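You operate a simulated robot arm through the tools that you are given. There is no shell and no other tool.

Carry out the task below with a simulated robot arm. There is one attempt and no reset: what you move stays moved.

## Task
Brush the grey sole clean, then take its hardness.
Fine: dust off by brush, brush back; toe under the rod of the white frame, lying flat; hand out, hold the red lever down (10 newtons; it springs back at 1.25 newton metres) till the display stands. Advice, not checked: rest the heel on the black block. What is to be rubbed or washed off counts as gone when no trace of it is left.

Only the result counts: the job must be done as asked and must still hold three seconds after the hand-in. Knocking over, shifting, dropping, spilling or breaking anything else fails it.

## Robot
A 7-joint arm with a two-finger parallel gripper, fixed in place. Base frame: the origin is at the foot of the arm, x ahead of it, y to its left, z up; the work surface is at about z = 0.9. Lengths are in m, angles in degrees, forces in N, time in s.
With the tool pointing down near the work surface it reaches from about 0.24 to 0.68 m from the base axis. Its first joint turns from -66.0 to 66.0 degrees. Payload 2.4 kg.
The tool frame sits at the grasp point between the pads (the TCP): z along the fingers, y along the line on which they close. The tips reach 0.03 m beyond it. Largest opening 0.094 m; finger width 0.028, thickness 0.01; the body of the gripper, 0.05 by 0.096 m, starts 0.055 m behind the TCP.
Orientation is that of the tool frame in the base frame, as a unit quaternion [x, y, z, w]. With the fingers straight down and closing along the base's y, the tool's x points along the base's -x, its y along +y and its z along -z.

## Interface
- The arm moves only by the tool play_rows. Its argument "motion" is a list of rows, each a list of 7 numbers: the shift along the base's x, y, z in units of 300 mm (1.0 is 300 mm), then the turn, a rotation vector about the base's x, y, z in units of 90 degrees (1.0 is 90 degrees), then the gripper command, from -1 (shut) to 1 (fully open), values between in proportion. In form: [[dx, dy, dz, ax, ay, az, hand], ...]. A call has 1 to 20 rows; each row is the pose to reach, as a shift and turn from the pose commanded when the call began. A call with a number of a shift or a turn outside -1 to 1 is refused whole. Rows are played at 5 a second. More than 0.05 m and 8.6 degrees between two rows, or a gripper value outside its range, and nothing of the call is played. A pose out of reach is approached as far as the arm can. The call stops where the force on the tool passes 70 N (or 10 N more than at its start, if that is more) or the arm is blocked; 0.2 s more then pass. Each finger travels about 0.153 m/s and halts on what it meets, pressing with about 22 N; the grip force reading is that of the motor and also rises with nothing between the fingers. The clock runs only during rows and for 0.2 s after the last one: add rows that repeat a pose to give the fingers time. It gives the time, the measured TCP pose, the force on the tool (base axes), the opening and the grip force at its end, in the units of the frame above (readings bear some noise), with the torque about the TCP (base axes, N m) and any sound that the robot's microphone picked up.
- Cameras (640 x 400 px; columns grow to the right, rows downward): "scene" is fixed at [0.0606, 0.4995, 1.4505]; the picture's right is [-0.45, -0.89, 0.00], its down [-0.46, 0.23, -0.86] and it looks along [0.77, -0.39, -0.51] (base axes); focal length 314 px, centre (320, 200). "wrist" rides on the gripper at [0.076, 0.014, -0.102] in the tool frame; the picture's right is [-0.18, 0.98, 0.00], its down [-0.75, -0.14, -0.64] and it looks along [-0.63, -0.12, 0.77] (tool axes); focal length 243 px, centre (320, 200). There is no depth. A picture from a camera that has moved, and an enlarged one, comes with that camera's place and axes in the base frame and with its lens.
- get_image(camera): a new picture of that camera. The clock stands still meanwhile.
- zoom(camera, box): a new picture of the part [left, top, right, bottom] of that camera's present view, enlarged. The clock stands still meanwhile.
- job_done(): hands the job in; it is judged then, once.

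Places have to be worked out from the pictures, the camera data and where the tool is seen. Open the gripper and draw the arm clear of the work before you hand the job in, unless the task says otherwise.

The tools are called after "Emit:" as name(argument=value, ...) on one line, values as JSON. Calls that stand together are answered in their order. play_rows: Moves the arm, as the interface text tells. Its arguments: {"type":"object","properties":{"motion":{"type":"array","items":{"type":"array","items":{"type":"number"}}}},"required":["motion"]} The other tools are called the same way: get_image (camera) takes a picture; zoom (camera, box) takes an enlarged picture of a part of a camera's view; job_done () hands the job in.

At the start:

```text
time_s: 0.0
tool_pos: [0.3664, 0.1116, 1.3001]
tcp_rot: [0.0, 1.0, 0.0, 0.0]
ft_force: [0.3, -0.3, 0.3]
ft_torque: [-0.02, 0.01, -0.02]
grip_width: 0.0941
grip_force: 0.1
```

scene: 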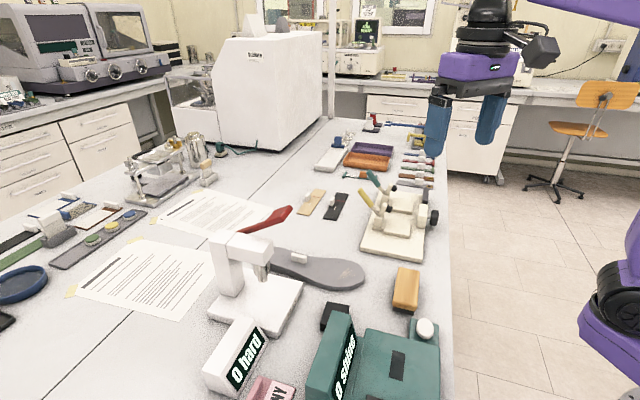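
wrist: 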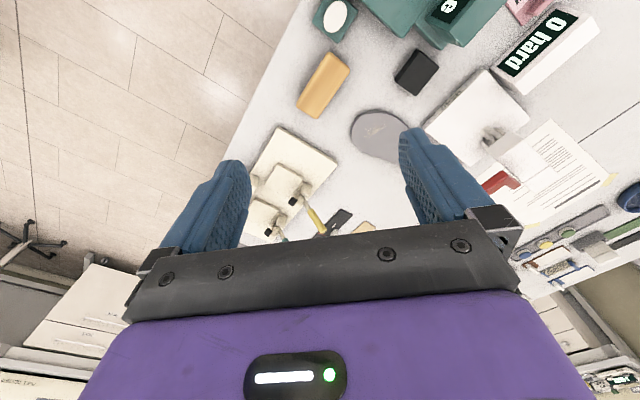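

The scene shows a white frame with a red lever, a grey sole, a black block and several tools. I'll zoom in to identify the brush and the details before moving.

Emit:
zoom(camera="scene", box=[200, 180, 460, 342])

Emit:
zoom(camera="scene", box=[200, 260, 440, 400])

Emit:
zoom(camera="scene", box=[290, 110, 450, 210])

Emit:
zoom(camera="wrist", box=[230, 0, 550, 250])

```text
2.46 times, centred on (330, 261) of scene
camera zoom: at [0.0606, 0.4995, 1.4505], right [-0.45, -0.89, 0.0], down [-0.46, 0.23, -0.86], along [0.77, -0.39, -0.51], focal length 774 px, centre (295, 50)
```

zoom: 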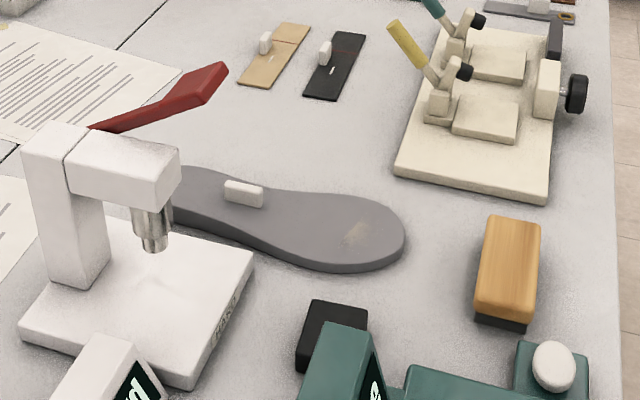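

```text
2.67 times, centred on (320, 330) of scene
camera zoom: at [0.0606, 0.4995, 1.4505], right [-0.45, -0.89, 0.0], down [-0.46, 0.23, -0.86], along [0.77, -0.39, -0.51], focal length 838 px, centre (320, -147)
```

zoom: 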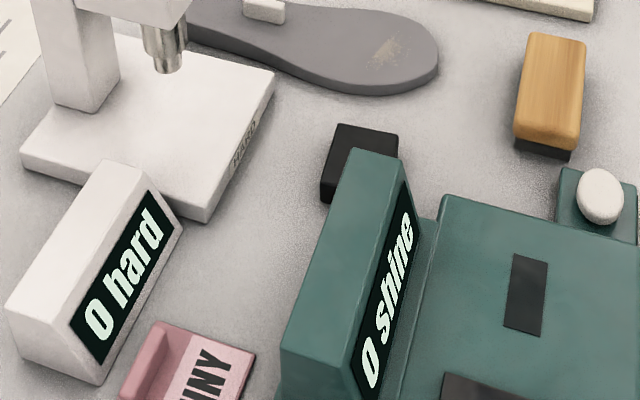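

```text
4.00 times, centred on (370, 160) of scene
camera zoom: at [0.0606, 0.4995, 1.4505], right [-0.45, -0.89, 0.0], down [-0.46, 0.23, -0.86], along [0.77, -0.39, -0.51], focal length 1258 px, centre (120, 360)
```

zoom: 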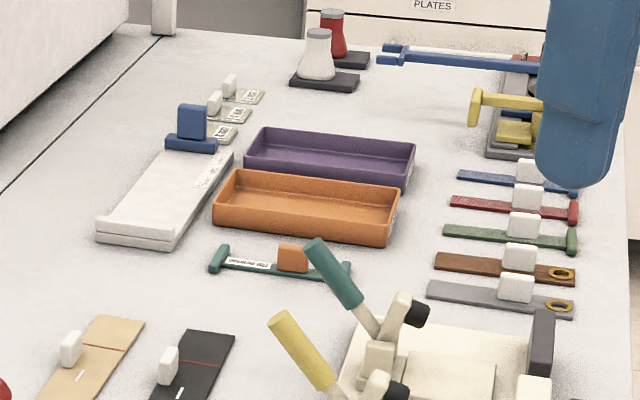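

```text
1.60 times, centred on (390, 125) of wrist
camera zoom: at [0.2893, 0.1256, 1.4025], right [0.18, 0.98, 0.0], down [0.75, -0.14, 0.64], along [0.63, -0.12, -0.77], focal length 388 px, centre (208, 320)
```

zoom: 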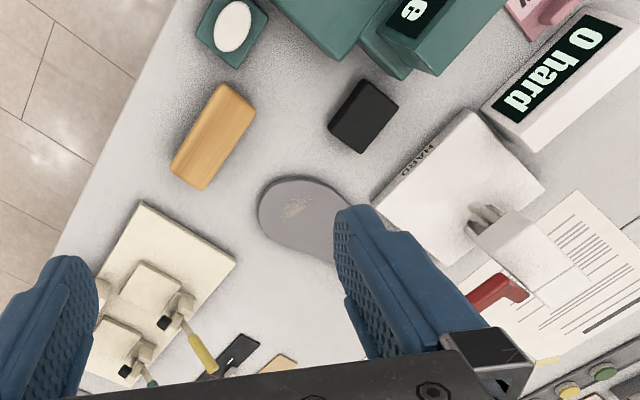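

The grey sole lies partly behind the white frame, with a dust patch near (0.52, 0.20). The wooden brush is near (0.41, 0.11) and the black block near (0.43, 0.27). I'll raise nothing yet and just move the arm to the left to view the frame and sole from the wrist camera.

Emit:
play_rows(motion=[[-0.03, 0.12, 0, 0, 0, 0, 1], [-0.06, 0.24, 0, 0, 0, 0, 1], [-0.09, 0.36, 0, 0, 0, 0, 1], [-0.12, 0.48, 0, 0, 0, 0, 1], [-0.15, 0.6, 0, 0, 0, 0, 1], [-0.18, 0.7, 0, 0, 0, 0, 1], [-0.18, 0.7, 0, 0, 0, 0, 1]])

Emit:
get_image(camera="wrist")

Emit:
get_image(camera="scene")

```text
time_s: 1.6
tool_pos: [0.3128, 0.3209, 1.3006]
tcp_rot: [0.0, 1.0, 0.0, 0.001]
ft_force: [0.4, -0.7, 0.3]
ft_torque: [0.01, 0.0, 0.01]
grip_width: 0.094
grip_force: 0.0
```

```text
taken
camera wrist: at [0.2365, 0.3353, 1.4022], right [0.18, 0.98, 0.0], down [0.75, -0.14, 0.64], along [0.63, -0.12, -0.77], focal length 243 px, centre (320, 200)
```

wrist: 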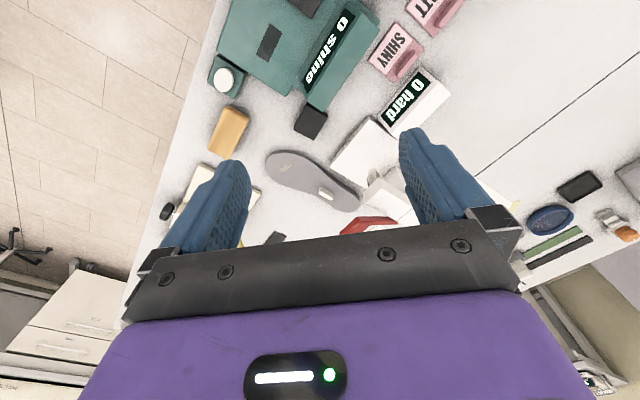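

```text
taken
```

scene: 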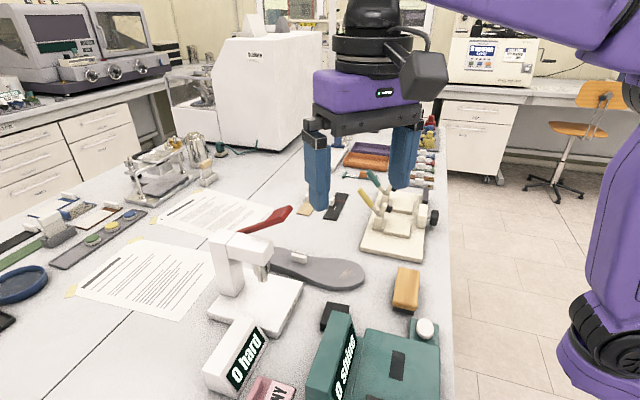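

The whole sole is visible now. I'll zoom in on it and the frame.

Emit:
zoom(camera="wrist", box=[190, 60, 450, 250])

Emit:
zoom(camera="wrist", box=[240, 130, 420, 240])

Emit:
zoom(camera="wrist", box=[190, 0, 470, 130])

```text
2.11 times, centred on (320, 155) of wrist
camera zoom: at [0.2365, 0.3353, 1.4022], right [0.18, 0.98, 0.0], down [0.75, -0.14, 0.64], along [0.63, -0.12, -0.77], focal length 511 px, centre (320, 295)
```

zoom: 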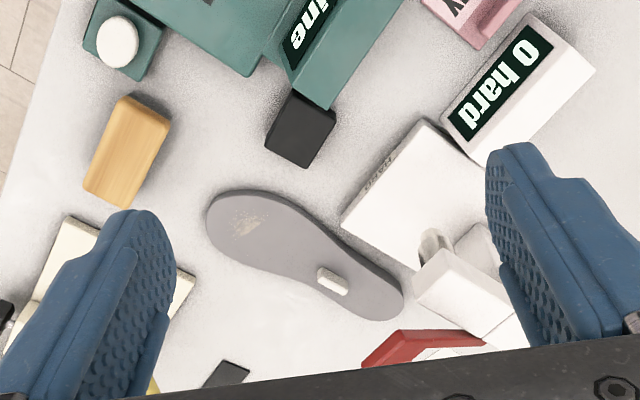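

```text
3.56 times, centred on (330, 185) of wrist
camera zoom: at [0.2365, 0.3353, 1.4022], right [0.18, 0.98, 0.0], down [0.75, -0.14, 0.64], along [0.63, -0.12, -0.77], focal length 863 px, centre (284, 253)
```

zoom: 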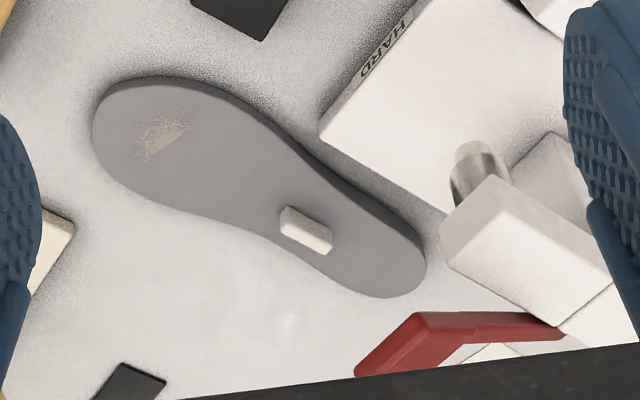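

```text
2.29 times, centred on (330, 65) of wrist
camera zoom: at [0.2365, 0.3353, 1.4022], right [0.18, 0.98, 0.0], down [0.75, -0.14, 0.64], along [0.63, -0.12, -0.77], focal length 555 px, centre (297, 509)
```

zoom: 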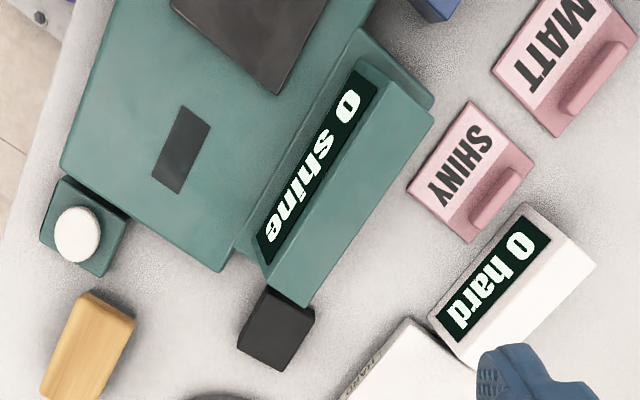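

The sole's wide end (the toe) carries the dust and points towards me; the heel is at the far end by the frame. The brush axis runs at about -45°, so I'll go above it at height 1.10 and turn the tool -45° for a close look.

Emit:
play_rows(motion=[[0.04, -0.087, -0.08, 0, 0, -0.0625, 1], [0.08, -0.174, -0.16, 0, 0, -0.125, 1], [0.12, -0.261, -0.24, 0, 0, -0.1875, 1], [0.16, -0.348, -0.32, 0, 0, -0.25, 1], [0.2, -0.435, -0.4, 0, 0, -0.3125, 1], [0.24, -0.522, -0.48, 0, 0, -0.375, 1], [0.28, -0.609, -0.56, 0, 0, -0.4375, 1], [0.317, -0.696, -0.63, 0, 0, -0.5, 1], [0.317, -0.696, -0.63, 0, 0, -0.5, 1]])

Emit:
get_image(camera="wrist")

Emit:
zoom(camera="scene", box=[340, 200, 480, 340])

```text
time_s: 3.6
tool_pos: [0.4067, 0.1122, 1.1124]
tcp_rot: [0.384, 0.923, 0.0, 0.0]
ft_force: [-0.3, 0.1, -0.6]
ft_torque: [-0.01, -0.01, 0.03]
grip_width: 0.0939
grip_force: 0.1
```

```text
taken
camera wrist: at [0.3623, 0.1758, 1.2152], right [0.83, 0.56, 0.0], down [0.43, -0.63, 0.64], along [0.36, -0.53, -0.77], focal length 243 px, centre (320, 200)
```

wrist: 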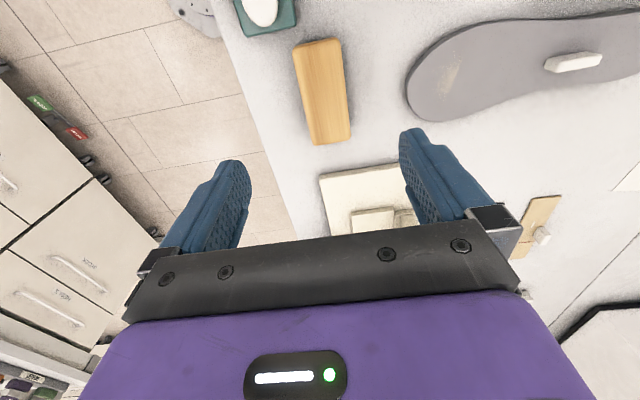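

```text
2.86 times, centred on (410, 270) of scene
camera zoom: at [0.0607, 0.4995, 1.4505], right [-0.45, -0.89, 0.0], down [-0.46, 0.23, -0.86], along [0.77, -0.39, -0.51], focal length 898 px, centre (63, 0)
```

zoom: 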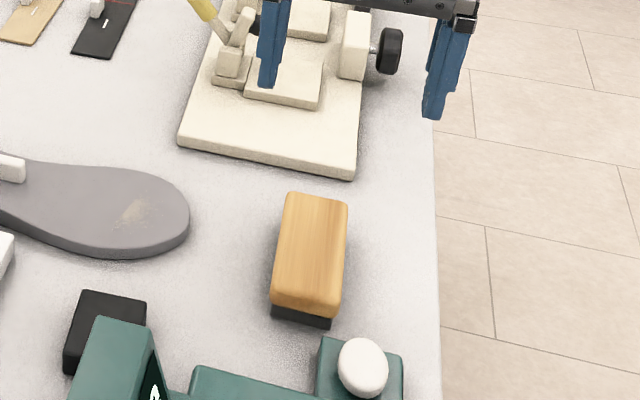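

The brush centre is at about (0.411, 0.111), it is 0.10 × 0.045 in size and aligned with the tool. I'll descend over it with the fingers open to a TCP height of 0.946 and check before closing.

Emit:
play_rows(motion=[[0.006, -0.003, -0.12, 0, 0, 0, 1], [0.012, -0.006, -0.24, 0, 0, 0, 1], [0.012, -0.006, -0.36, 0, 0, 0, 1], [0.012, -0.006, -0.46, 0, 0, 0, 1], [0.012, -0.006, -0.52, 0, 0, 0, 1], [0.012, -0.006, -0.55, 0, 0, 0, 1], [0.012, -0.006, -0.55, 0, 0, 0, 1]])

Emit:
get_image(camera="wrist")

Emit:
zoom(camera="scene", box=[340, 220, 480, 340])

```text
time_s: 5.2
tool_pos: [0.4111, 0.1117, 0.9454]
tcp_rot: [0.383, 0.924, 0.001, -0.001]
ft_force: [-0.4, -0.3, -0.4]
ft_torque: [-0.01, 0.01, -0.01]
grip_width: 0.0939
grip_force: 0.1
```

```text
taken
camera wrist: at [0.3668, 0.175, 1.0479], right [0.82, 0.57, 0.0], down [0.43, -0.63, 0.64], along [0.36, -0.53, -0.77], focal length 243 px, centre (320, 200)
```

wrist: 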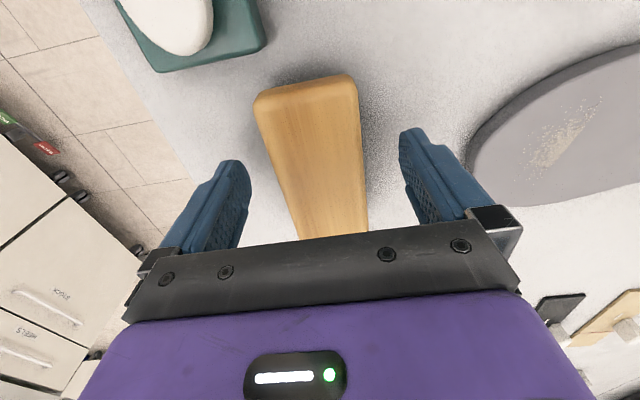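

```text
3.33 times, centred on (410, 280) of scene
camera zoom: at [0.0606, 0.4995, 1.4505], right [-0.45, -0.89, 0.0], down [-0.46, 0.23, -0.86], along [0.77, -0.39, -0.51], focal length 1048 px, centre (20, -67)
```

zoom: 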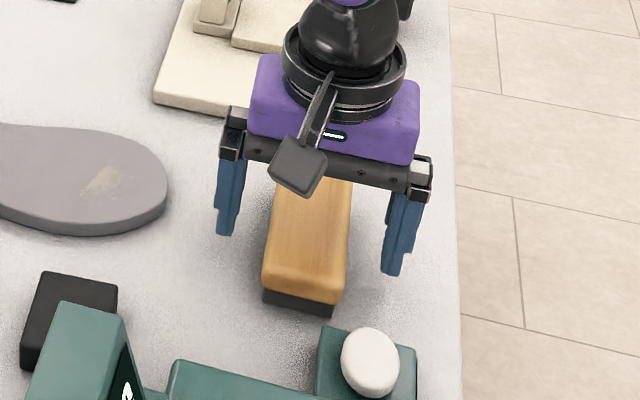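

The brush sits centred between the fingers. I'll close on it and check the grip.

Emit:
play_rows(motion=[[0, 0, 0, 0, 0, 0, -1], [0, 0, 0, 0, 0, 0, -1], [0, 0, 0, 0, 0, 0, -1], [0, 0, 0, 0, 0, 0, -1]])

Emit:
zoom(camera="scene", box=[340, 220, 480, 340])

```text
time_s: 6.2
tool_pos: [0.4108, 0.1118, 0.9449]
tcp_rot: [0.383, 0.924, 0.0, 0.0]
ft_force: [-0.6, 0.2, 0.4]
ft_torque: [-0.03, 0.0, 0.03]
grip_width: 0.0494
grip_force: 21.9
```

```text
3.33 times, centred on (410, 280) of scene
camera zoom: at [0.0607, 0.4995, 1.4505], right [-0.45, -0.89, 0.0], down [-0.46, 0.23, -0.86], along [0.77, -0.39, -0.51], focal length 1048 px, centre (20, -67)
```

zoom: 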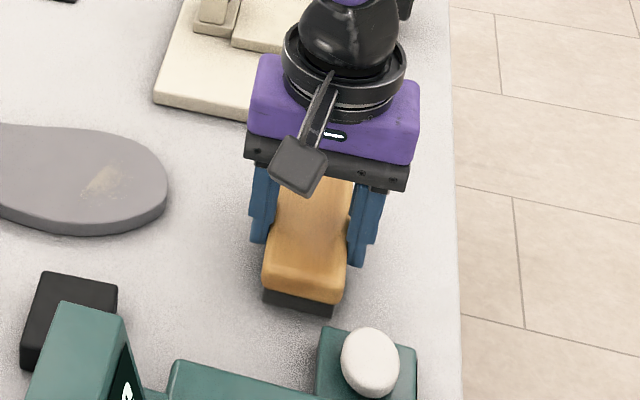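

The brush is held (opening 49 mm, 22 N). Its home is TCP (0.411, 0.111, 0.945) at yaw -45°. I'll lift it and carry it above the dust patch near (0.520, 0.201).

Emit:
play_rows(motion=[[0, 0, 0.1, 0, 0, 0, -1], [0, 0, 0.2, 0, 0, 0, -1], [0.09, 0.075, 0.2, 0, 0, 0, -1], [0.18, 0.15, 0.2, 0, 0, 0, -1], [0.27, 0.225, 0.2, 0, 0, 0, -1], [0.363, 0.3, 0.2, 0, 0, 0, -1], [0.363, 0.3, 0.2, 0, 0, 0, -1]])

Emit:
zoom(camera="scene", box=[260, 180, 440, 320])

Emit:
get_image(camera="wrist")

```text
time_s: 7.8
tool_pos: [0.5197, 0.2037, 1.0061]
tcp_rot: [0.382, 0.924, 0.0, -0.001]
ft_force: [0.7, -0.3, -0.4]
ft_torque: [0.01, 0.01, -0.05]
grip_width: 0.0495
grip_force: 21.4
```

```text
2.86 times, centred on (350, 250) of scene
camera zoom: at [0.0607, 0.4995, 1.4505], right [-0.45, -0.89, 0.0], down [-0.46, 0.23, -0.86], along [0.77, -0.39, -0.51], focal length 898 px, centre (234, 57)
```

zoom: 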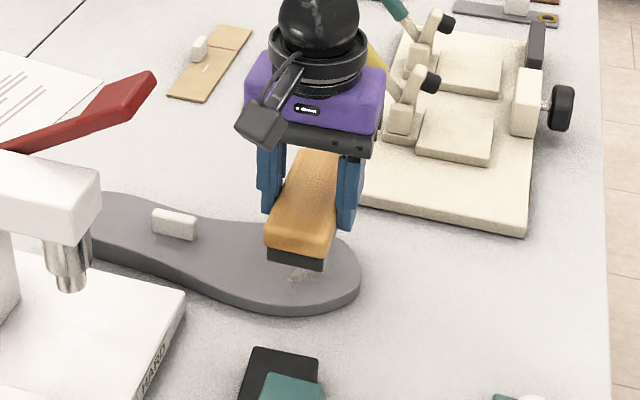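

```text
taken
camera wrist: at [0.4759, 0.266, 1.108], right [0.82, 0.57, 0.0], down [0.43, -0.63, 0.64], along [0.36, -0.53, -0.77], focal length 243 px, centre (320, 200)
```

wrist: 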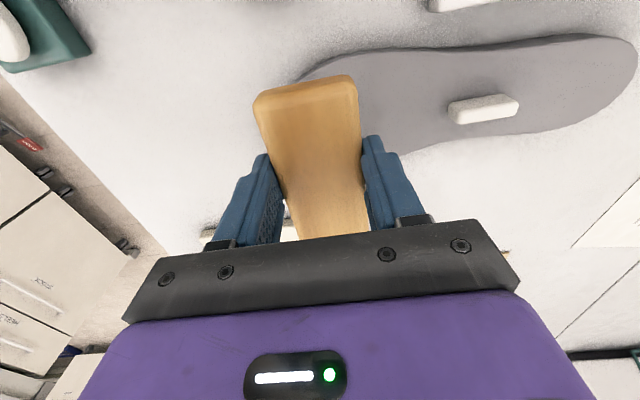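

The brush hangs over the patch. I'll lower it slowly to find the contact height (expected around TCP z 0.957).

Emit:
play_rows(motion=[[0, -0.007, -0.06, 0, 0, 0, -1], [0, -0.007, -0.12, 0, 0, 0, -1], [0, -0.007, -0.14, 0, 0, 0, -1], [0, -0.007, -0.15, 0, 0, 0, -1], [0, -0.007, -0.155, 0, 0, 0, -1]])

Emit:
zoom(camera="scene", box=[260, 180, 440, 320])

```text
time_s: 9.0
tool_pos: [0.52, 0.1984, 0.9598]
tcp_rot: [0.382, 0.924, 0.001, 0.001]
ft_force: [-7.7, -5.0, 19.7]
ft_torque: [0.13, -0.04, 0.03]
grip_width: 0.0497
grip_force: 22.1
```

```text
2.86 times, centred on (350, 250) of scene
camera zoom: at [0.0601, 0.4992, 1.4507], right [-0.45, -0.89, 0.0], down [-0.46, 0.23, -0.86], along [0.77, -0.38, -0.51], focal length 898 px, centre (234, 57)
```

zoom: 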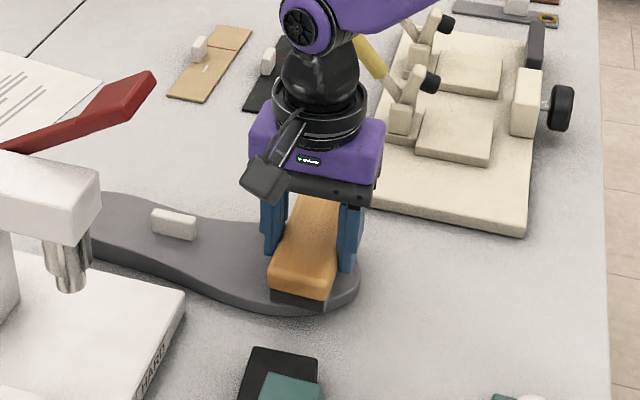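

Contact was met with about 20 N, so the sole's top is at roughly 0.916. I'll ease up 1.5 mm and stroke back and forth along the sole over the patch.

Emit:
play_rows(motion=[[0, 0, 0.005, 0, 0, 0, -1], [0.026, 0.021, 0.005, 0, 0, 0, -1], [0.052, 0.043, 0.005, 0, 0, 0, -1], [0.077, 0.064, 0.005, 0, 0, 0, -1], [0.052, 0.043, 0.005, 0, 0, 0, -1], [0.026, 0.021, 0.005, 0, 0, 0, -1], [0, 0, 0.005, 0, 0, 0, -1], [-0.026, -0.021, 0.005, 0, 0, 0, -1], [-0.052, -0.043, 0.005, 0, 0, 0, -1], [-0.077, -0.064, 0.005, 0, 0, 0, -1]])

Emit:
zoom(camera="scene", box=[260, 180, 440, 320])

```text
time_s: 11.2
tool_pos: [0.4966, 0.1796, 0.9604]
tcp_rot: [0.383, 0.924, 0.0, 0.0]
ft_force: [-0.5, 0.0, -0.9]
ft_torque: [0.03, 0.01, 0.03]
grip_width: 0.0493
grip_force: 22.1
```

```text
2.86 times, centred on (350, 250) of scene
camera zoom: at [0.0607, 0.4995, 1.4505], right [-0.45, -0.89, 0.0], down [-0.46, 0.23, -0.86], along [0.77, -0.39, -0.51], focal length 898 px, centre (234, 57)
```

zoom: 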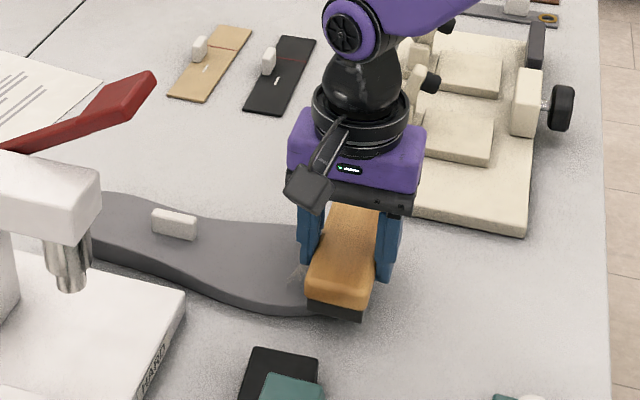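

There is no contact force at this height now, so the stroke was probably too light. I'll look at the patch up close.

Emit:
zoom(camera="scene", box=[310, 245, 380, 300])

Emit:
get_image(camera="wrist")

```text
7.27 times, centred on (345, 272) of scene
camera zoom: at [0.0607, 0.4995, 1.4505], right [-0.45, -0.89, 0.0], down [-0.46, 0.23, -0.86], along [0.77, -0.39, -0.51], focal length 2286 px, centre (138, -327)
```

zoom: 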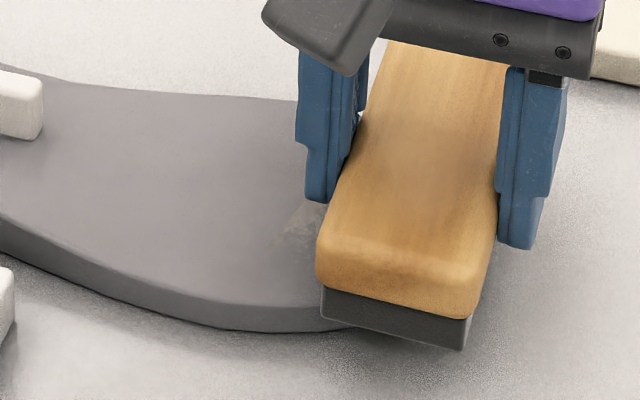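

```text
taken
camera wrist: at [0.4521, 0.2425, 1.0639], right [0.82, 0.57, 0.0], down [0.43, -0.63, 0.64], along [0.36, -0.53, -0.77], focal length 243 px, centre (320, 200)
```

wrist: 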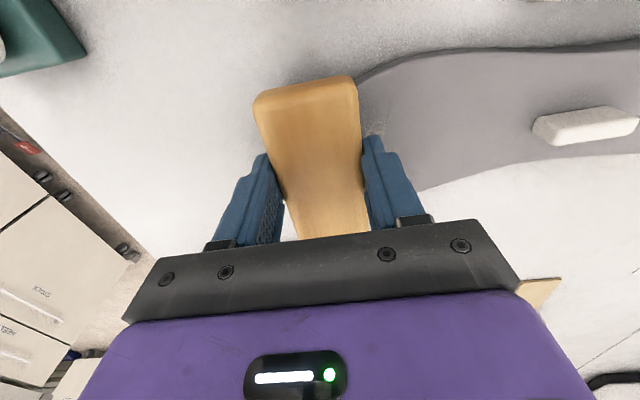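

Most of the dust has faded, but a faint trace remains near (0.525, 0.203). I'll press about 1.2 mm lower and stroke over it twice more.

Emit:
play_rows(motion=[[0, 0, -0.004, 0, 0, 0, -1], [0.045, 0.037, -0.004, 0, 0, 0, -1], [0.09, 0.074, -0.004, 0, 0, 0, -1], [0.135, 0.112, -0.004, 0, 0, 0, -1], [0.18, 0.149, -0.004, 0, 0, 0, -1], [0.135, 0.112, -0.004, 0, 0, 0, -1], [0.09, 0.074, -0.004, 0, 0, 0, -1], [0.045, 0.037, -0.004, 0, 0, 0, -1], [0, 0, -0.004, 0, 0, 0, -1], [0.045, 0.037, -0.004, 0, 0, 0, -1], [0.09, 0.074, -0.004, 0, 0, 0, -1], [0.135, 0.112, -0.004, 0, 0, 0, -1], [0.18, 0.149, -0.004, 0, 0, 0, -1], [0.135, 0.112, -0.004, 0, 0, 0, -1], [0.09, 0.074, -0.004, 0, 0, 0, -1]])

Emit:
zoom(camera="scene", box=[310, 245, 380, 300])

```text
time_s: 14.4
tool_pos: [0.524, 0.2034, 0.9613]
tcp_rot: [0.383, 0.924, 0.0, 0.0]
ft_force: [1.5, 1.6, 1.6]
ft_torque: [0.11, -0.09, 0.07]
grip_width: 0.0493
grip_force: 22.4
```

```text
7.27 times, centred on (345, 272) of scene
camera zoom: at [0.0606, 0.4995, 1.4505], right [-0.45, -0.89, 0.0], down [-0.46, 0.23, -0.86], along [0.77, -0.39, -0.51], focal length 2286 px, centre (138, -327)
```

zoom: 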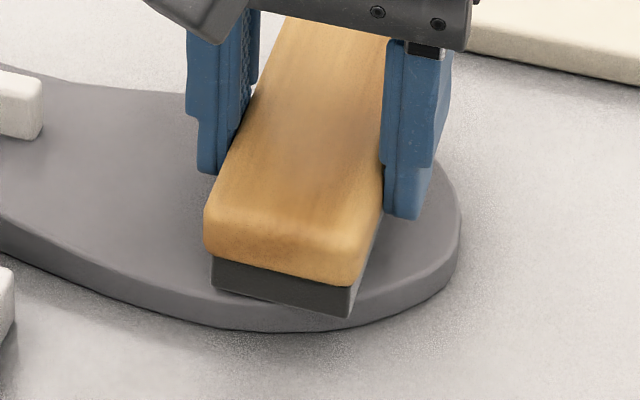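

The brush is lightly in contact and the sole hasn't shifted. I'll lift and step aside to inspect the patch.

Emit:
play_rows(motion=[[0, 0, 0.1, 0, 0, 0, -1], [-0.1, -0.08, 0.2, 0, 0, 0, -1], [-0.2, -0.16, 0.25, 0, 0, 0, -1], [-0.3, -0.22, 0.25, 0, 0, 0, -1], [-0.3, -0.22, 0.25, 0, 0, 0, -1]])

Emit:
zoom(camera="scene", box=[310, 245, 380, 300])

Emit:
get_image(camera="wrist")

```text
time_s: 15.6
tool_pos: [0.4352, 0.138, 1.0357]
tcp_rot: [0.382, 0.924, 0.0, 0.0]
ft_force: [0.3, -0.5, -1.2]
ft_torque: [0.0, -0.03, -0.01]
grip_width: 0.0492
grip_force: 21.7
```

```text
7.27 times, centred on (345, 272) of scene
camera zoom: at [0.0606, 0.4995, 1.4505], right [-0.45, -0.89, 0.0], down [-0.46, 0.23, -0.86], along [0.77, -0.39, -0.51], focal length 2286 px, centre (138, -327)
```

zoom: 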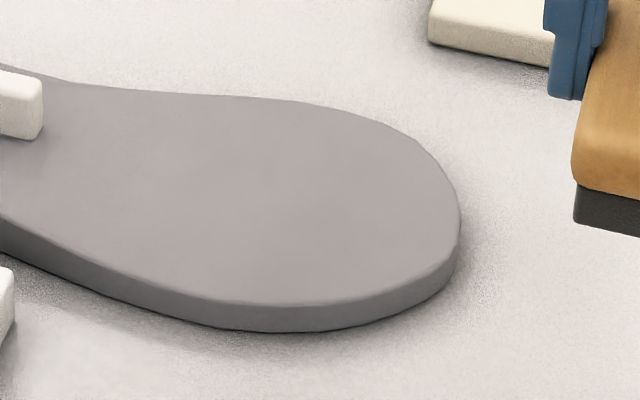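

```text
taken
camera wrist: at [0.3914, 0.201, 1.1383], right [0.82, 0.57, 0.0], down [0.43, -0.63, 0.64], along [0.36, -0.53, -0.77], focal length 243 px, centre (320, 200)
```

wrist: 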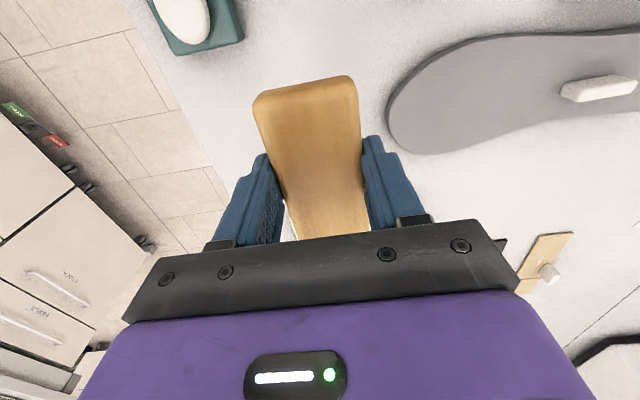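

The patch looks clean. I'll enlarge the wrist view to confirm before putting the brush back.

Emit:
zoom(camera="wrist", box=[380, 20, 560, 160])

Emit:
zoom(camera="scene", box=[325, 258, 370, 290])

```text
2.86 times, centred on (470, 90) of wrist
camera zoom: at [0.3914, 0.201, 1.1383], right [0.82, 0.57, 0.0], down [0.43, -0.63, 0.64], along [0.36, -0.53, -0.77], focal length 693 px, centre (-109, 514)
```

zoom: 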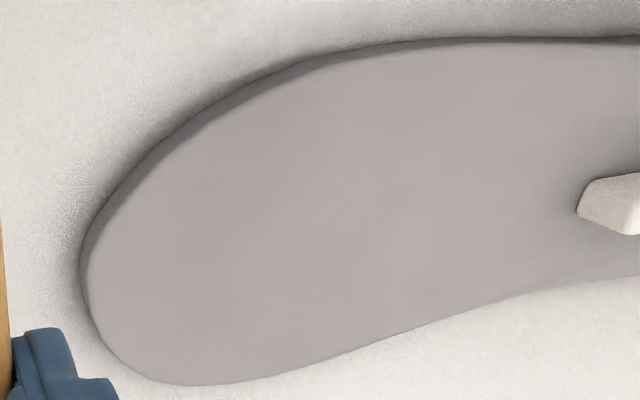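

```text
12.50 times, centred on (348, 274) of scene
camera zoom: at [0.0606, 0.4995, 1.4505], right [-0.45, -0.89, 0.0], down [-0.46, 0.23, -0.86], along [0.77, -0.39, -0.51], focal length 3930 px, centre (-24, -725)
```

zoom: 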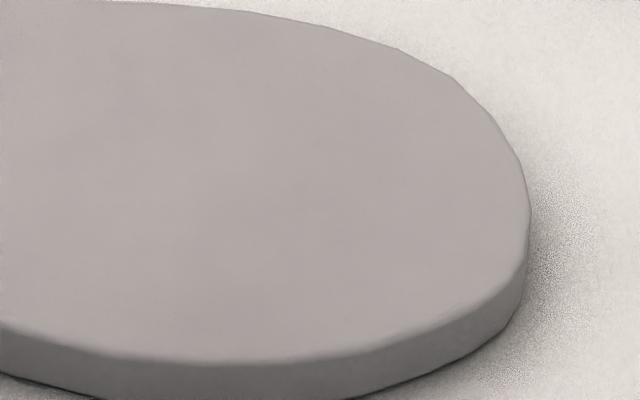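

No trace of dust is left. I'll put the brush back at its original spot (TCP 0.411, 0.111, 0.946), lower it and open the fingers.

Emit:
play_rows(motion=[[-0.04, -0.043, -0.05, 0, 0, 0, -1], [-0.076, -0.083, -0.1, 0, 0, 0, -1], [-0.076, -0.083, -0.2, 0, 0, 0, -1], [-0.076, -0.083, -0.25, 0, 0, 0, -1], [-0.076, -0.083, -0.28, 0, 0, 0, -1], [-0.076, -0.083, -0.29, 0, 0, 0, -1], [-0.076, -0.083, -0.294, 0, 0, 0, -1], [-0.076, -0.083, -0.294, 0, 0, 0, -1]])

Emit:
zoom(camera="scene", box=[340, 220, 480, 340])

```text
time_s: 17.4
tool_pos: [0.411, 0.1127, 0.9471]
tcp_rot: [0.382, 0.924, 0.0, 0.0]
ft_force: [-0.1, 0.1, -0.5]
ft_torque: [0.04, 0.03, 0.0]
grip_width: 0.0492
grip_force: 21.5
```

```text
3.33 times, centred on (410, 280) of scene
camera zoom: at [0.0607, 0.4995, 1.4505], right [-0.45, -0.89, 0.0], down [-0.46, 0.23, -0.86], along [0.77, -0.39, -0.51], focal length 1048 px, centre (20, -67)
```

zoom: 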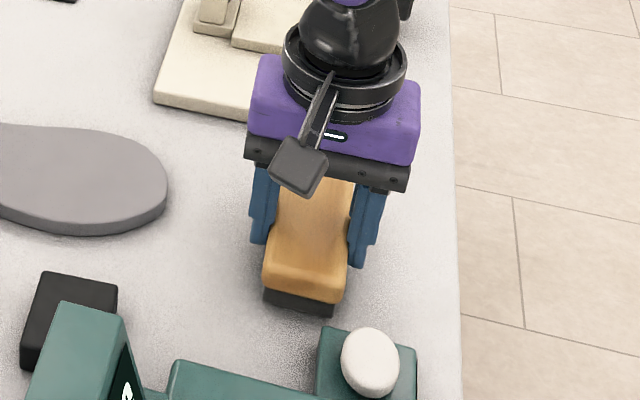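

The brush is about 1–2 mm above the table. I'll lower it those last millimetres, open, and retreat upward.

Emit:
play_rows(motion=[[0, 0, -0.005, 0, 0, 0, -1], [0, 0, -0.006, 0, 0, 0, -1], [0, 0, -0.006, 0, 0, 0, 0.2], [0, 0, -0.004, 0, 0, 0, 1], [0, 0, -0.004, 0, 0, 0, 1], [0, 0, 0.05, 0, 0, 0, 1], [0, 0, 0.15, 0, 0, 0, 1], [0, 0, 0.3, 0, 0, 0, 1], [0, 0, 0.45, 0, 0, 0, 1], [0, 0, 0.55, 0, 0, 0, 1]])

Emit:
get_image(camera="scene")

Emit:
get_image(camera="wrist")

```text
time_s: 19.6
tool_pos: [0.4103, 0.1136, 1.1108]
tcp_rot: [0.382, 0.924, 0.0, -0.001]
ft_force: [0.4, 0.2, 0.5]
ft_torque: [-0.04, 0.0, 0.0]
grip_width: 0.0939
grip_force: 0.0
```

```text
taken
```

scene: 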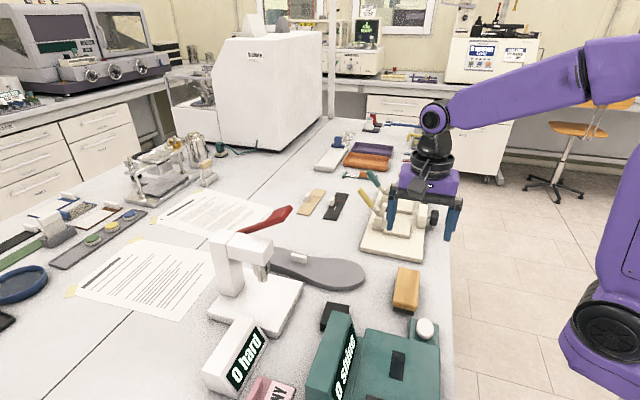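

```text
taken
camera wrist: at [0.3664, 0.1767, 1.2136], right [0.82, 0.57, 0.0], down [0.43, -0.63, 0.64], along [0.36, -0.53, -0.77], focal length 243 px, centre (320, 200)
```

wrist: 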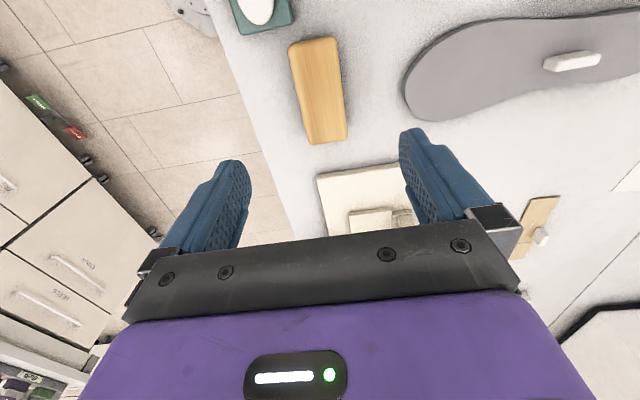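

The brush is back where it was, at the same scene pixel as at the start. Next I need the frame geometry, so I'll swing the wrist to yaw +45° and look at the frame and lever from a safe distance.

Emit:
play_rows(motion=[[-0.02, 0.03, 0.03, 0, 0, 0.09, 1], [-0.04, 0.06, 0.06, 0, 0, 0.18, 1], [-0.06, 0.09, 0.09, 0, 0, 0.27, 1], [-0.08, 0.12, 0.12, 0, 0, 0.36, 1], [-0.1, 0.15, 0.15, 0, 0, 0.45, 1], [-0.12, 0.18, 0.18, 0, 0, 0.54, 1], [-0.14, 0.21, 0.21, 0, 0, 0.63, 1], [-0.16, 0.24, 0.24, 0, 0, 0.72, 1], [-0.18, 0.27, 0.27, 0, 0, 0.81, 1], [-0.2, 0.3, 0.3, 0, 0, 0.9, 1], [-0.22, 0.33, 0.3, 0, 0, 0.99, 1], [-0.22, 0.33, 0.3, 0, 0, 0.99, 1]])

Emit:
get_image(camera="wrist")

Emit:
get_image(camera="scene")

```text
time_s: 22.2
tool_pos: [0.3441, 0.2099, 1.2009]
tcp_rot: [-0.378, 0.926, 0.001, 0.001]
ft_force: [0.3, 0.3, -0.6]
ft_torque: [-0.01, 0.02, 0.01]
grip_width: 0.094
grip_force: 0.0
```

```text
taken
camera wrist: at [0.2795, 0.1663, 1.3031], right [-0.55, 0.83, 0.0], down [0.64, 0.42, 0.64], along [0.53, 0.36, -0.77], focal length 243 px, centre (320, 200)
```

wrist: 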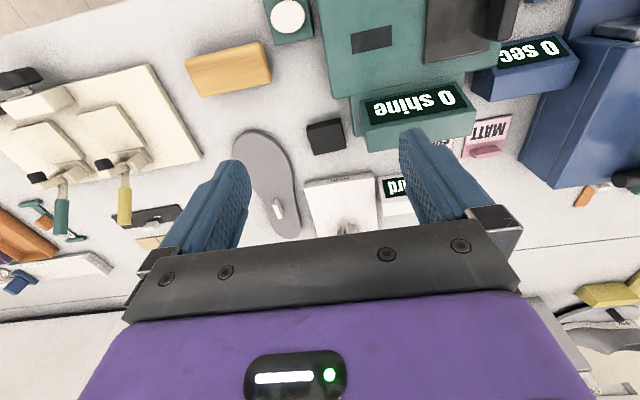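

```text
taken
```

scene: 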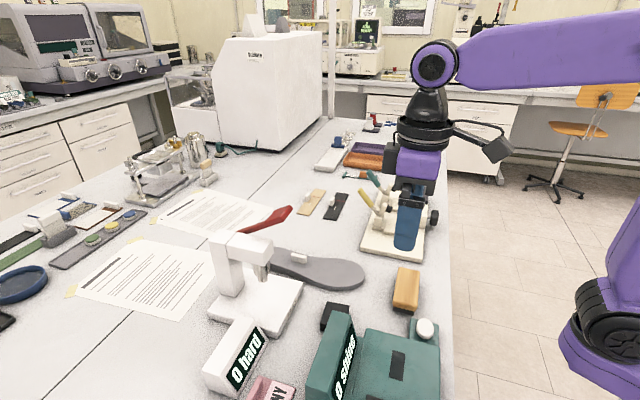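

The gripper body hides the frame here. I'll move higher and further so that the frame lies below the fingers, in the upper part of the wrist view.

Emit:
play_rows(motion=[[0.06, 0.06, 0.08, 0, 0, 0, 1], [0.14, 0.14, 0.16, 0, 0, 0, 1], [0.24, 0.23, 0.24, 0, 0, 0, 1], [0.34, 0.33, 0.28, 0, 0, 0, 1], [0.42, 0.4, 0.28, 0, 0, 0, 1], [0.42, 0.4, 0.28, 0, 0, 0, 1]])

Emit:
get_image(camera="wrist")

Emit:
zoom(camera="wrist", box=[220, 60, 440, 240])

```text
time_s: 23.6
tool_pos: [0.4533, 0.3173, 1.2847]
tcp_rot: [-0.375, 0.927, -0.001, 0.0]
ft_force: [0.3, 0.0, 0.2]
ft_torque: [0.01, 0.02, 0.0]
grip_width: 0.0939
grip_force: 0.1
out of reach, approached as far as the arm can: row 5, 6
```

```text
taken
camera wrist: at [0.3875, 0.2742, 1.3873], right [-0.55, 0.83, 0.0], down [0.64, 0.42, 0.64], along [0.53, 0.35, -0.77], focal length 243 px, centre (320, 200)
```

wrist: 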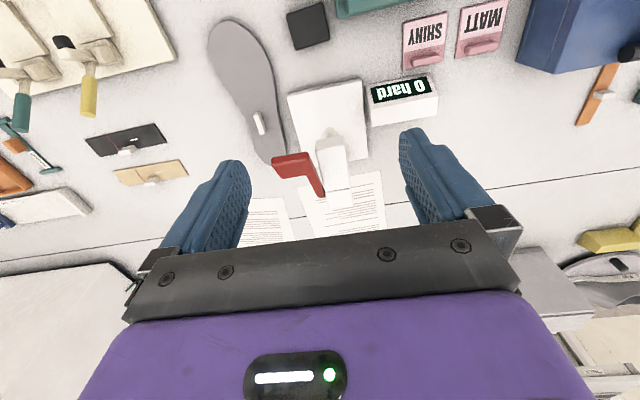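

```text
2.22 times, centred on (330, 150) of wrist
camera zoom: at [0.3875, 0.2742, 1.3873], right [-0.55, 0.83, 0.0], down [0.64, 0.42, 0.64], along [0.53, 0.35, -0.77], focal length 539 px, centre (298, 311)
```

zoom: 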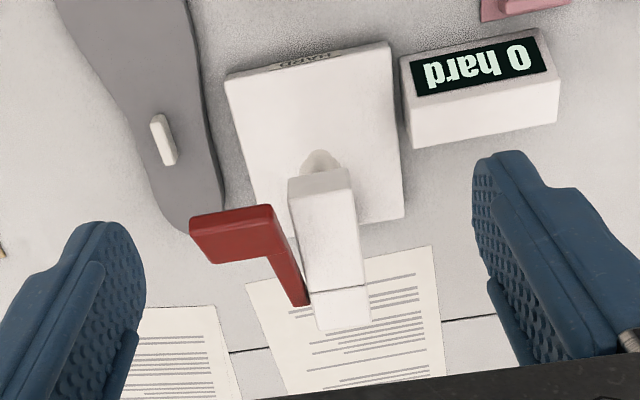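

This view shows the lever well: it pivots on the post, rises towards the front, and carries a red pad sticking out to the right side. I'll zoom for exact lever, rod and block geometry.

Emit:
zoom(camera="wrist", box=[260, 110, 360, 210])

Emit:
zoom(camera="scene", box=[200, 195, 310, 345])

Emit:
zoom(camera="scene", box=[230, 195, 310, 245])

Emit:
zoom(camera="wrist", box=[190, 0, 450, 130])

```text
4.00 times, centred on (310, 160) of wrist
camera zoom: at [0.3875, 0.2742, 1.3873], right [-0.55, 0.83, 0.0], down [0.64, 0.42, 0.64], along [0.53, 0.35, -0.77], focal length 970 px, centre (360, 360)
```

zoom: 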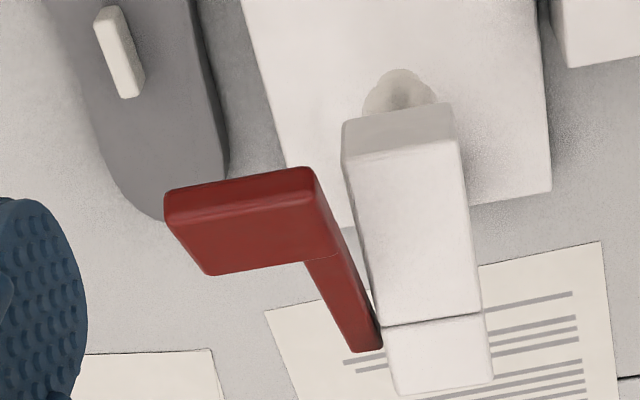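

```text
2.67 times, centred on (255, 270) of scene
camera zoom: at [0.0606, 0.4995, 1.4505], right [-0.45, -0.89, 0.0], down [-0.46, 0.23, -0.86], along [0.77, -0.39, -0.51], focal length 838 px, centre (493, 13)
```

zoom: 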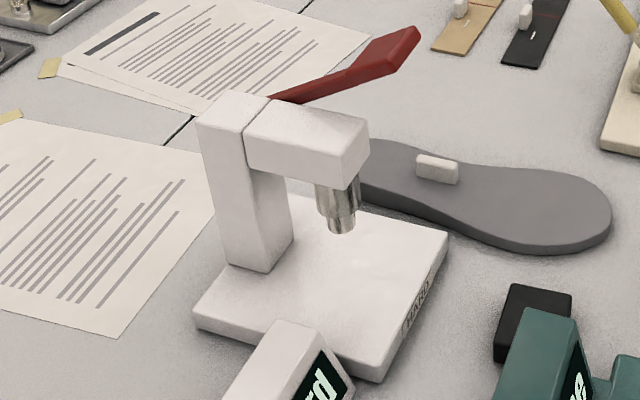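

```text
8.00 times, centred on (270, 220) of scene
camera zoom: at [0.0606, 0.4995, 1.4505], right [-0.45, -0.89, 0.0], down [-0.46, 0.23, -0.86], along [0.77, -0.39, -0.51], focal length 2515 px, centre (720, 40)
```

zoom: 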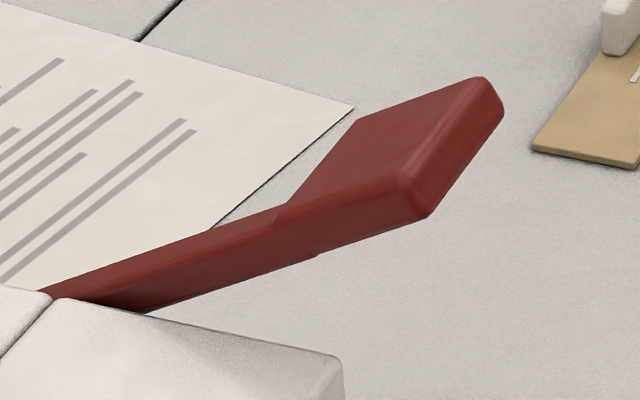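

```text
2.46 times, centred on (320, 65) of wrist
camera zoom: at [0.3875, 0.2742, 1.3873], right [-0.55, 0.83, 0.0], down [0.64, 0.42, 0.64], along [0.53, 0.35, -0.77], focal length 597 px, centre (320, 532)
```

zoom: 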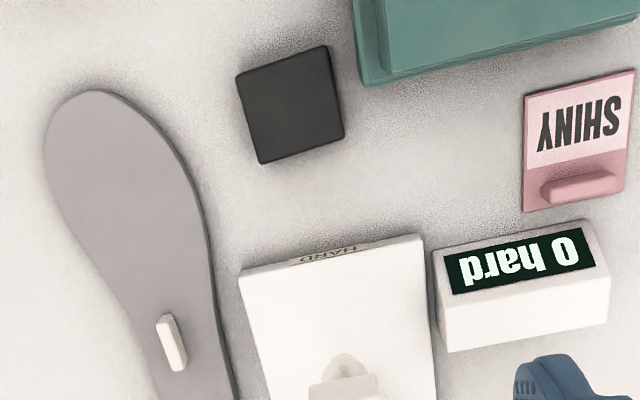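

The geometry is consistent. The frame axis is at 45° with the rod near (0.524, 0.390) and its tip at z≈0.98. The lever pad's top is centred near (0.549, 0.343, 1.119), and the block is on the axis near (0.426, 0.280). The sole must be turned about 180°, so I'll test in free air how far the wrist can turn to negative yaw.

Emit:
play_rows(motion=[[-0.02, -0.05, 0, 0, 0, -0.09, 1], [-0.04, -0.1, -0.03, 0, 0, -0.18, 1], [-0.06, -0.16, -0.06, 0, 0, -0.27, 1], [-0.08, -0.22, -0.09, 0, 0, -0.36, 1], [-0.1, -0.28, -0.12, 0, 0, -0.45, 1], [-0.12, -0.34, -0.15, 0, 0, -0.54, 1], [-0.13, -0.4, -0.18, 0, 0, -0.63, 1], [-0.14, -0.45, -0.2, 0, 0, -0.72, 1], [-0.15, -0.5, -0.22, 0, 0, -0.81, 1], [-0.16, -0.52, -0.22, 0, 0, -0.9, 1], [-0.16, -0.52, -0.22, 0, 0, -0.99, 1]])

Emit:
play_rows(motion=[[0, 0, 0, 0, 0, -0.09, 1], [0, 0, 0, 0, 0, -0.18, 1], [0, 0, 0, 0, 0, -0.27, 1], [0, 0, 0, 0, 0, -0.36, 1], [0, 0, 0, 0, 0, -0.45, 1], [0, 0, 0, 0, 0, -0.54, 1], [0, 0, 0, 0, 0, -0.63, 1], [0, 0, 0, 0, 0, -0.72, 1], [0, 0, 0, 0, 0, -0.81, 1], [0, 0, 0, 0, 0, -0.9, 1], [0, 0, 0, 0, 0, -0.99, 1], [0, 0, 0, 0, 0, -1.0, 1]])

```text
time_s: 26.0
tool_pos: [0.4079, 0.1628, 1.22]
tcp_rot: [0.384, 0.923, 0.0, 0.0]
ft_force: [0.5, -0.8, -0.3]
ft_torque: [0.01, 0.01, 0.01]
grip_width: 0.0939
grip_force: 0.1
```

```text
time_s: 28.6
tool_pos: [0.4075, 0.1616, 1.2197]
tcp_rot: [0.924, 0.381, 0.0, 0.0]
ft_force: [0.1, 0.5, 0.6]
ft_torque: [0.0, 0.03, 0.0]
grip_width: 0.0941
grip_force: 0.1
```

The wrist reaches yaw -135° without trouble, so I can grip at about -138° and release at about +42°. The sole's tab is at about (0.605, 0.2825), direction 42°, close to the lever pad. I'll therefore approach from the toe side with the tool tilted 20° so the wrist stays clear of the lever.

Emit:
play_rows(motion=[[0.07, 0.03, -0.08, 0.02, -0.022, -0.005, 1], [0.14, 0.06, -0.16, 0.04, -0.044, -0.01, 1], [0.21, 0.09, -0.24, 0.06, -0.066, -0.015, 1], [0.28, 0.12, -0.32, 0.08, -0.088, -0.02, 1], [0.35, 0.15, -0.4, 0.1, -0.11, -0.025, 1], [0.4, 0.17, -0.46, 0.125, -0.138, -0.03, 1], [0.408, 0.173, -0.467, 0.1487, -0.1651, -0.031, 1], [0.408, 0.173, -0.467, 0.1487, -0.1651, -0.031, 1]])

Emit:
get_image(camera="wrist")

Emit:
get_image(camera="scene")

```text
time_s: 30.4
tool_pos: [0.5294, 0.2137, 1.08]
tcp_rot: [0.919, 0.354, 0.164, -0.057]
ft_force: [-0.6, -0.2, -0.2]
ft_torque: [-0.02, 0.01, 0.01]
grip_width: 0.0938
grip_force: 0.1
```

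```text
taken
camera wrist: at [0.5651, 0.2277, 1.2018], right [0.53, -0.85, -0.05], down [-0.79, -0.51, 0.34], along [-0.32, -0.14, -0.94], focal length 243 px, centre (320, 200)
```

wrist: 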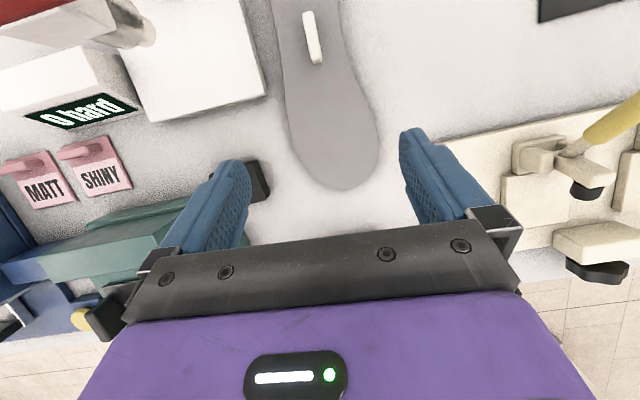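

```text
taken
```

scene: 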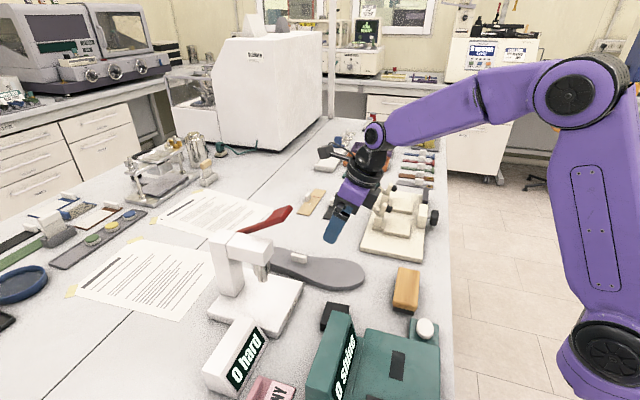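

The approach pose is good and the tab shows near (0.607, 0.281). I'll go down to z 1.0 over the toe, slide along the sole to the tab, and check alignment.

Emit:
play_rows(motion=[[0, 0, -0.13, 0, 0, 0, 1], [0, 0, -0.25, 0, 0, 0, 1], [0.09, 0.08, -0.26, 0, 0, 0, 1], [0.18, 0.16, -0.267, 0, 0, 0, 1], [0.256, 0.222, -0.267, 0, 0, 0, 1], [0.256, 0.222, -0.267, 0, 0, 0, 1]])

Emit:
get_image(camera="wrist")

Emit:
get_image(camera="scene")

```text
time_s: 31.8
tool_pos: [0.6066, 0.2803, 0.9991]
tcp_rot: [0.919, 0.354, 0.164, -0.059]
ft_force: [-0.8, -1.2, 0.3]
ft_torque: [0.03, -0.03, 0.02]
grip_width: 0.0939
grip_force: 0.1
```

```text
taken
camera wrist: at [0.6416, 0.2939, 1.1211], right [0.53, -0.85, -0.05], down [-0.78, -0.51, 0.34], along [-0.32, -0.14, -0.94], focal length 243 px, centre (320, 200)
```

wrist: 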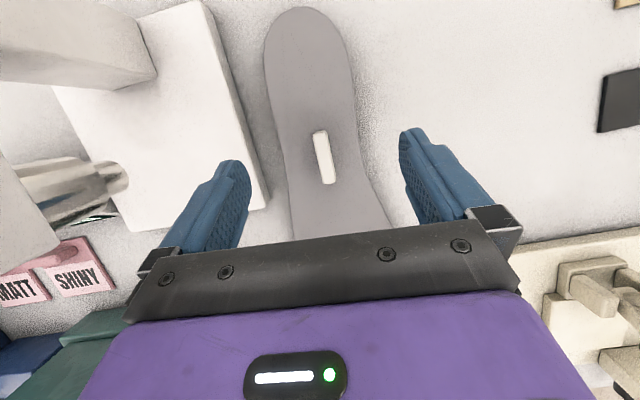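

```text
taken
```

scene: 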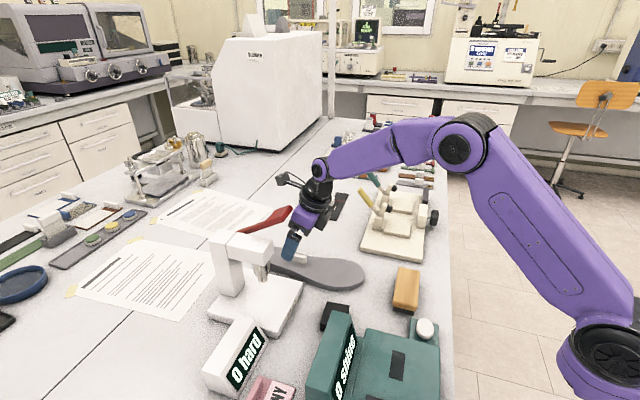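

The tab is centred between the fingers to within 3 mm and aligned. I'll descend to TCP z 0.952 and close on it.

Emit:
play_rows(motion=[[0.005, 0.006, -0.06, 0, 0, 0, 1], [0.005, 0.006, -0.11, 0, 0, 0, 1], [0.005, 0.006, -0.14, 0, 0, 0, 1], [0.005, 0.006, -0.155, 0, 0, 0, 1], [0.005, 0.006, -0.155, 0, 0, 0, 1]])

Emit:
get_image(camera="wrist")

Emit:
zoom(camera="scene", box=[240, 180, 360, 290])

```text
time_s: 33.0
tool_pos: [0.6084, 0.282, 0.9524]
tcp_rot: [0.919, 0.355, 0.164, -0.057]
ft_force: [0.4, 0.1, -0.3]
ft_torque: [0.03, -0.01, 0.02]
grip_width: 0.0941
grip_force: 0.0
```

```text
taken
camera wrist: at [0.6432, 0.2956, 1.075], right [0.53, -0.85, -0.05], down [-0.79, -0.52, 0.34], along [-0.32, -0.14, -0.94], focal length 243 px, centre (320, 200)
```

wrist: 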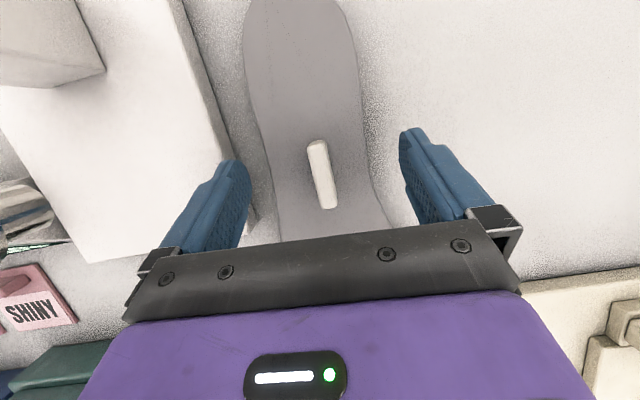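

```text
3.64 times, centred on (300, 235) of scene
camera zoom: at [0.0606, 0.4995, 1.4505], right [-0.45, -0.89, 0.0], down [-0.46, 0.23, -0.86], along [0.77, -0.39, -0.51], focal length 1143 px, centre (393, 73)
```

zoom: 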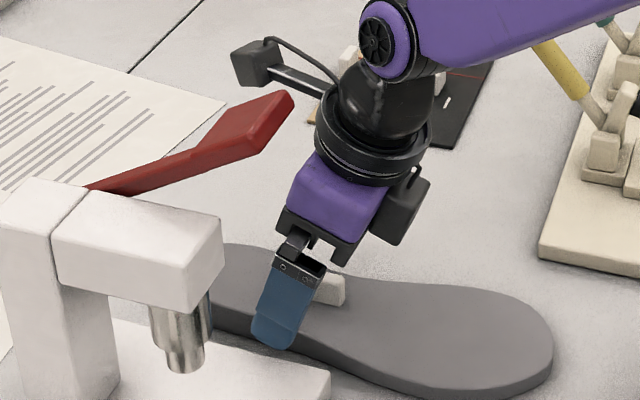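

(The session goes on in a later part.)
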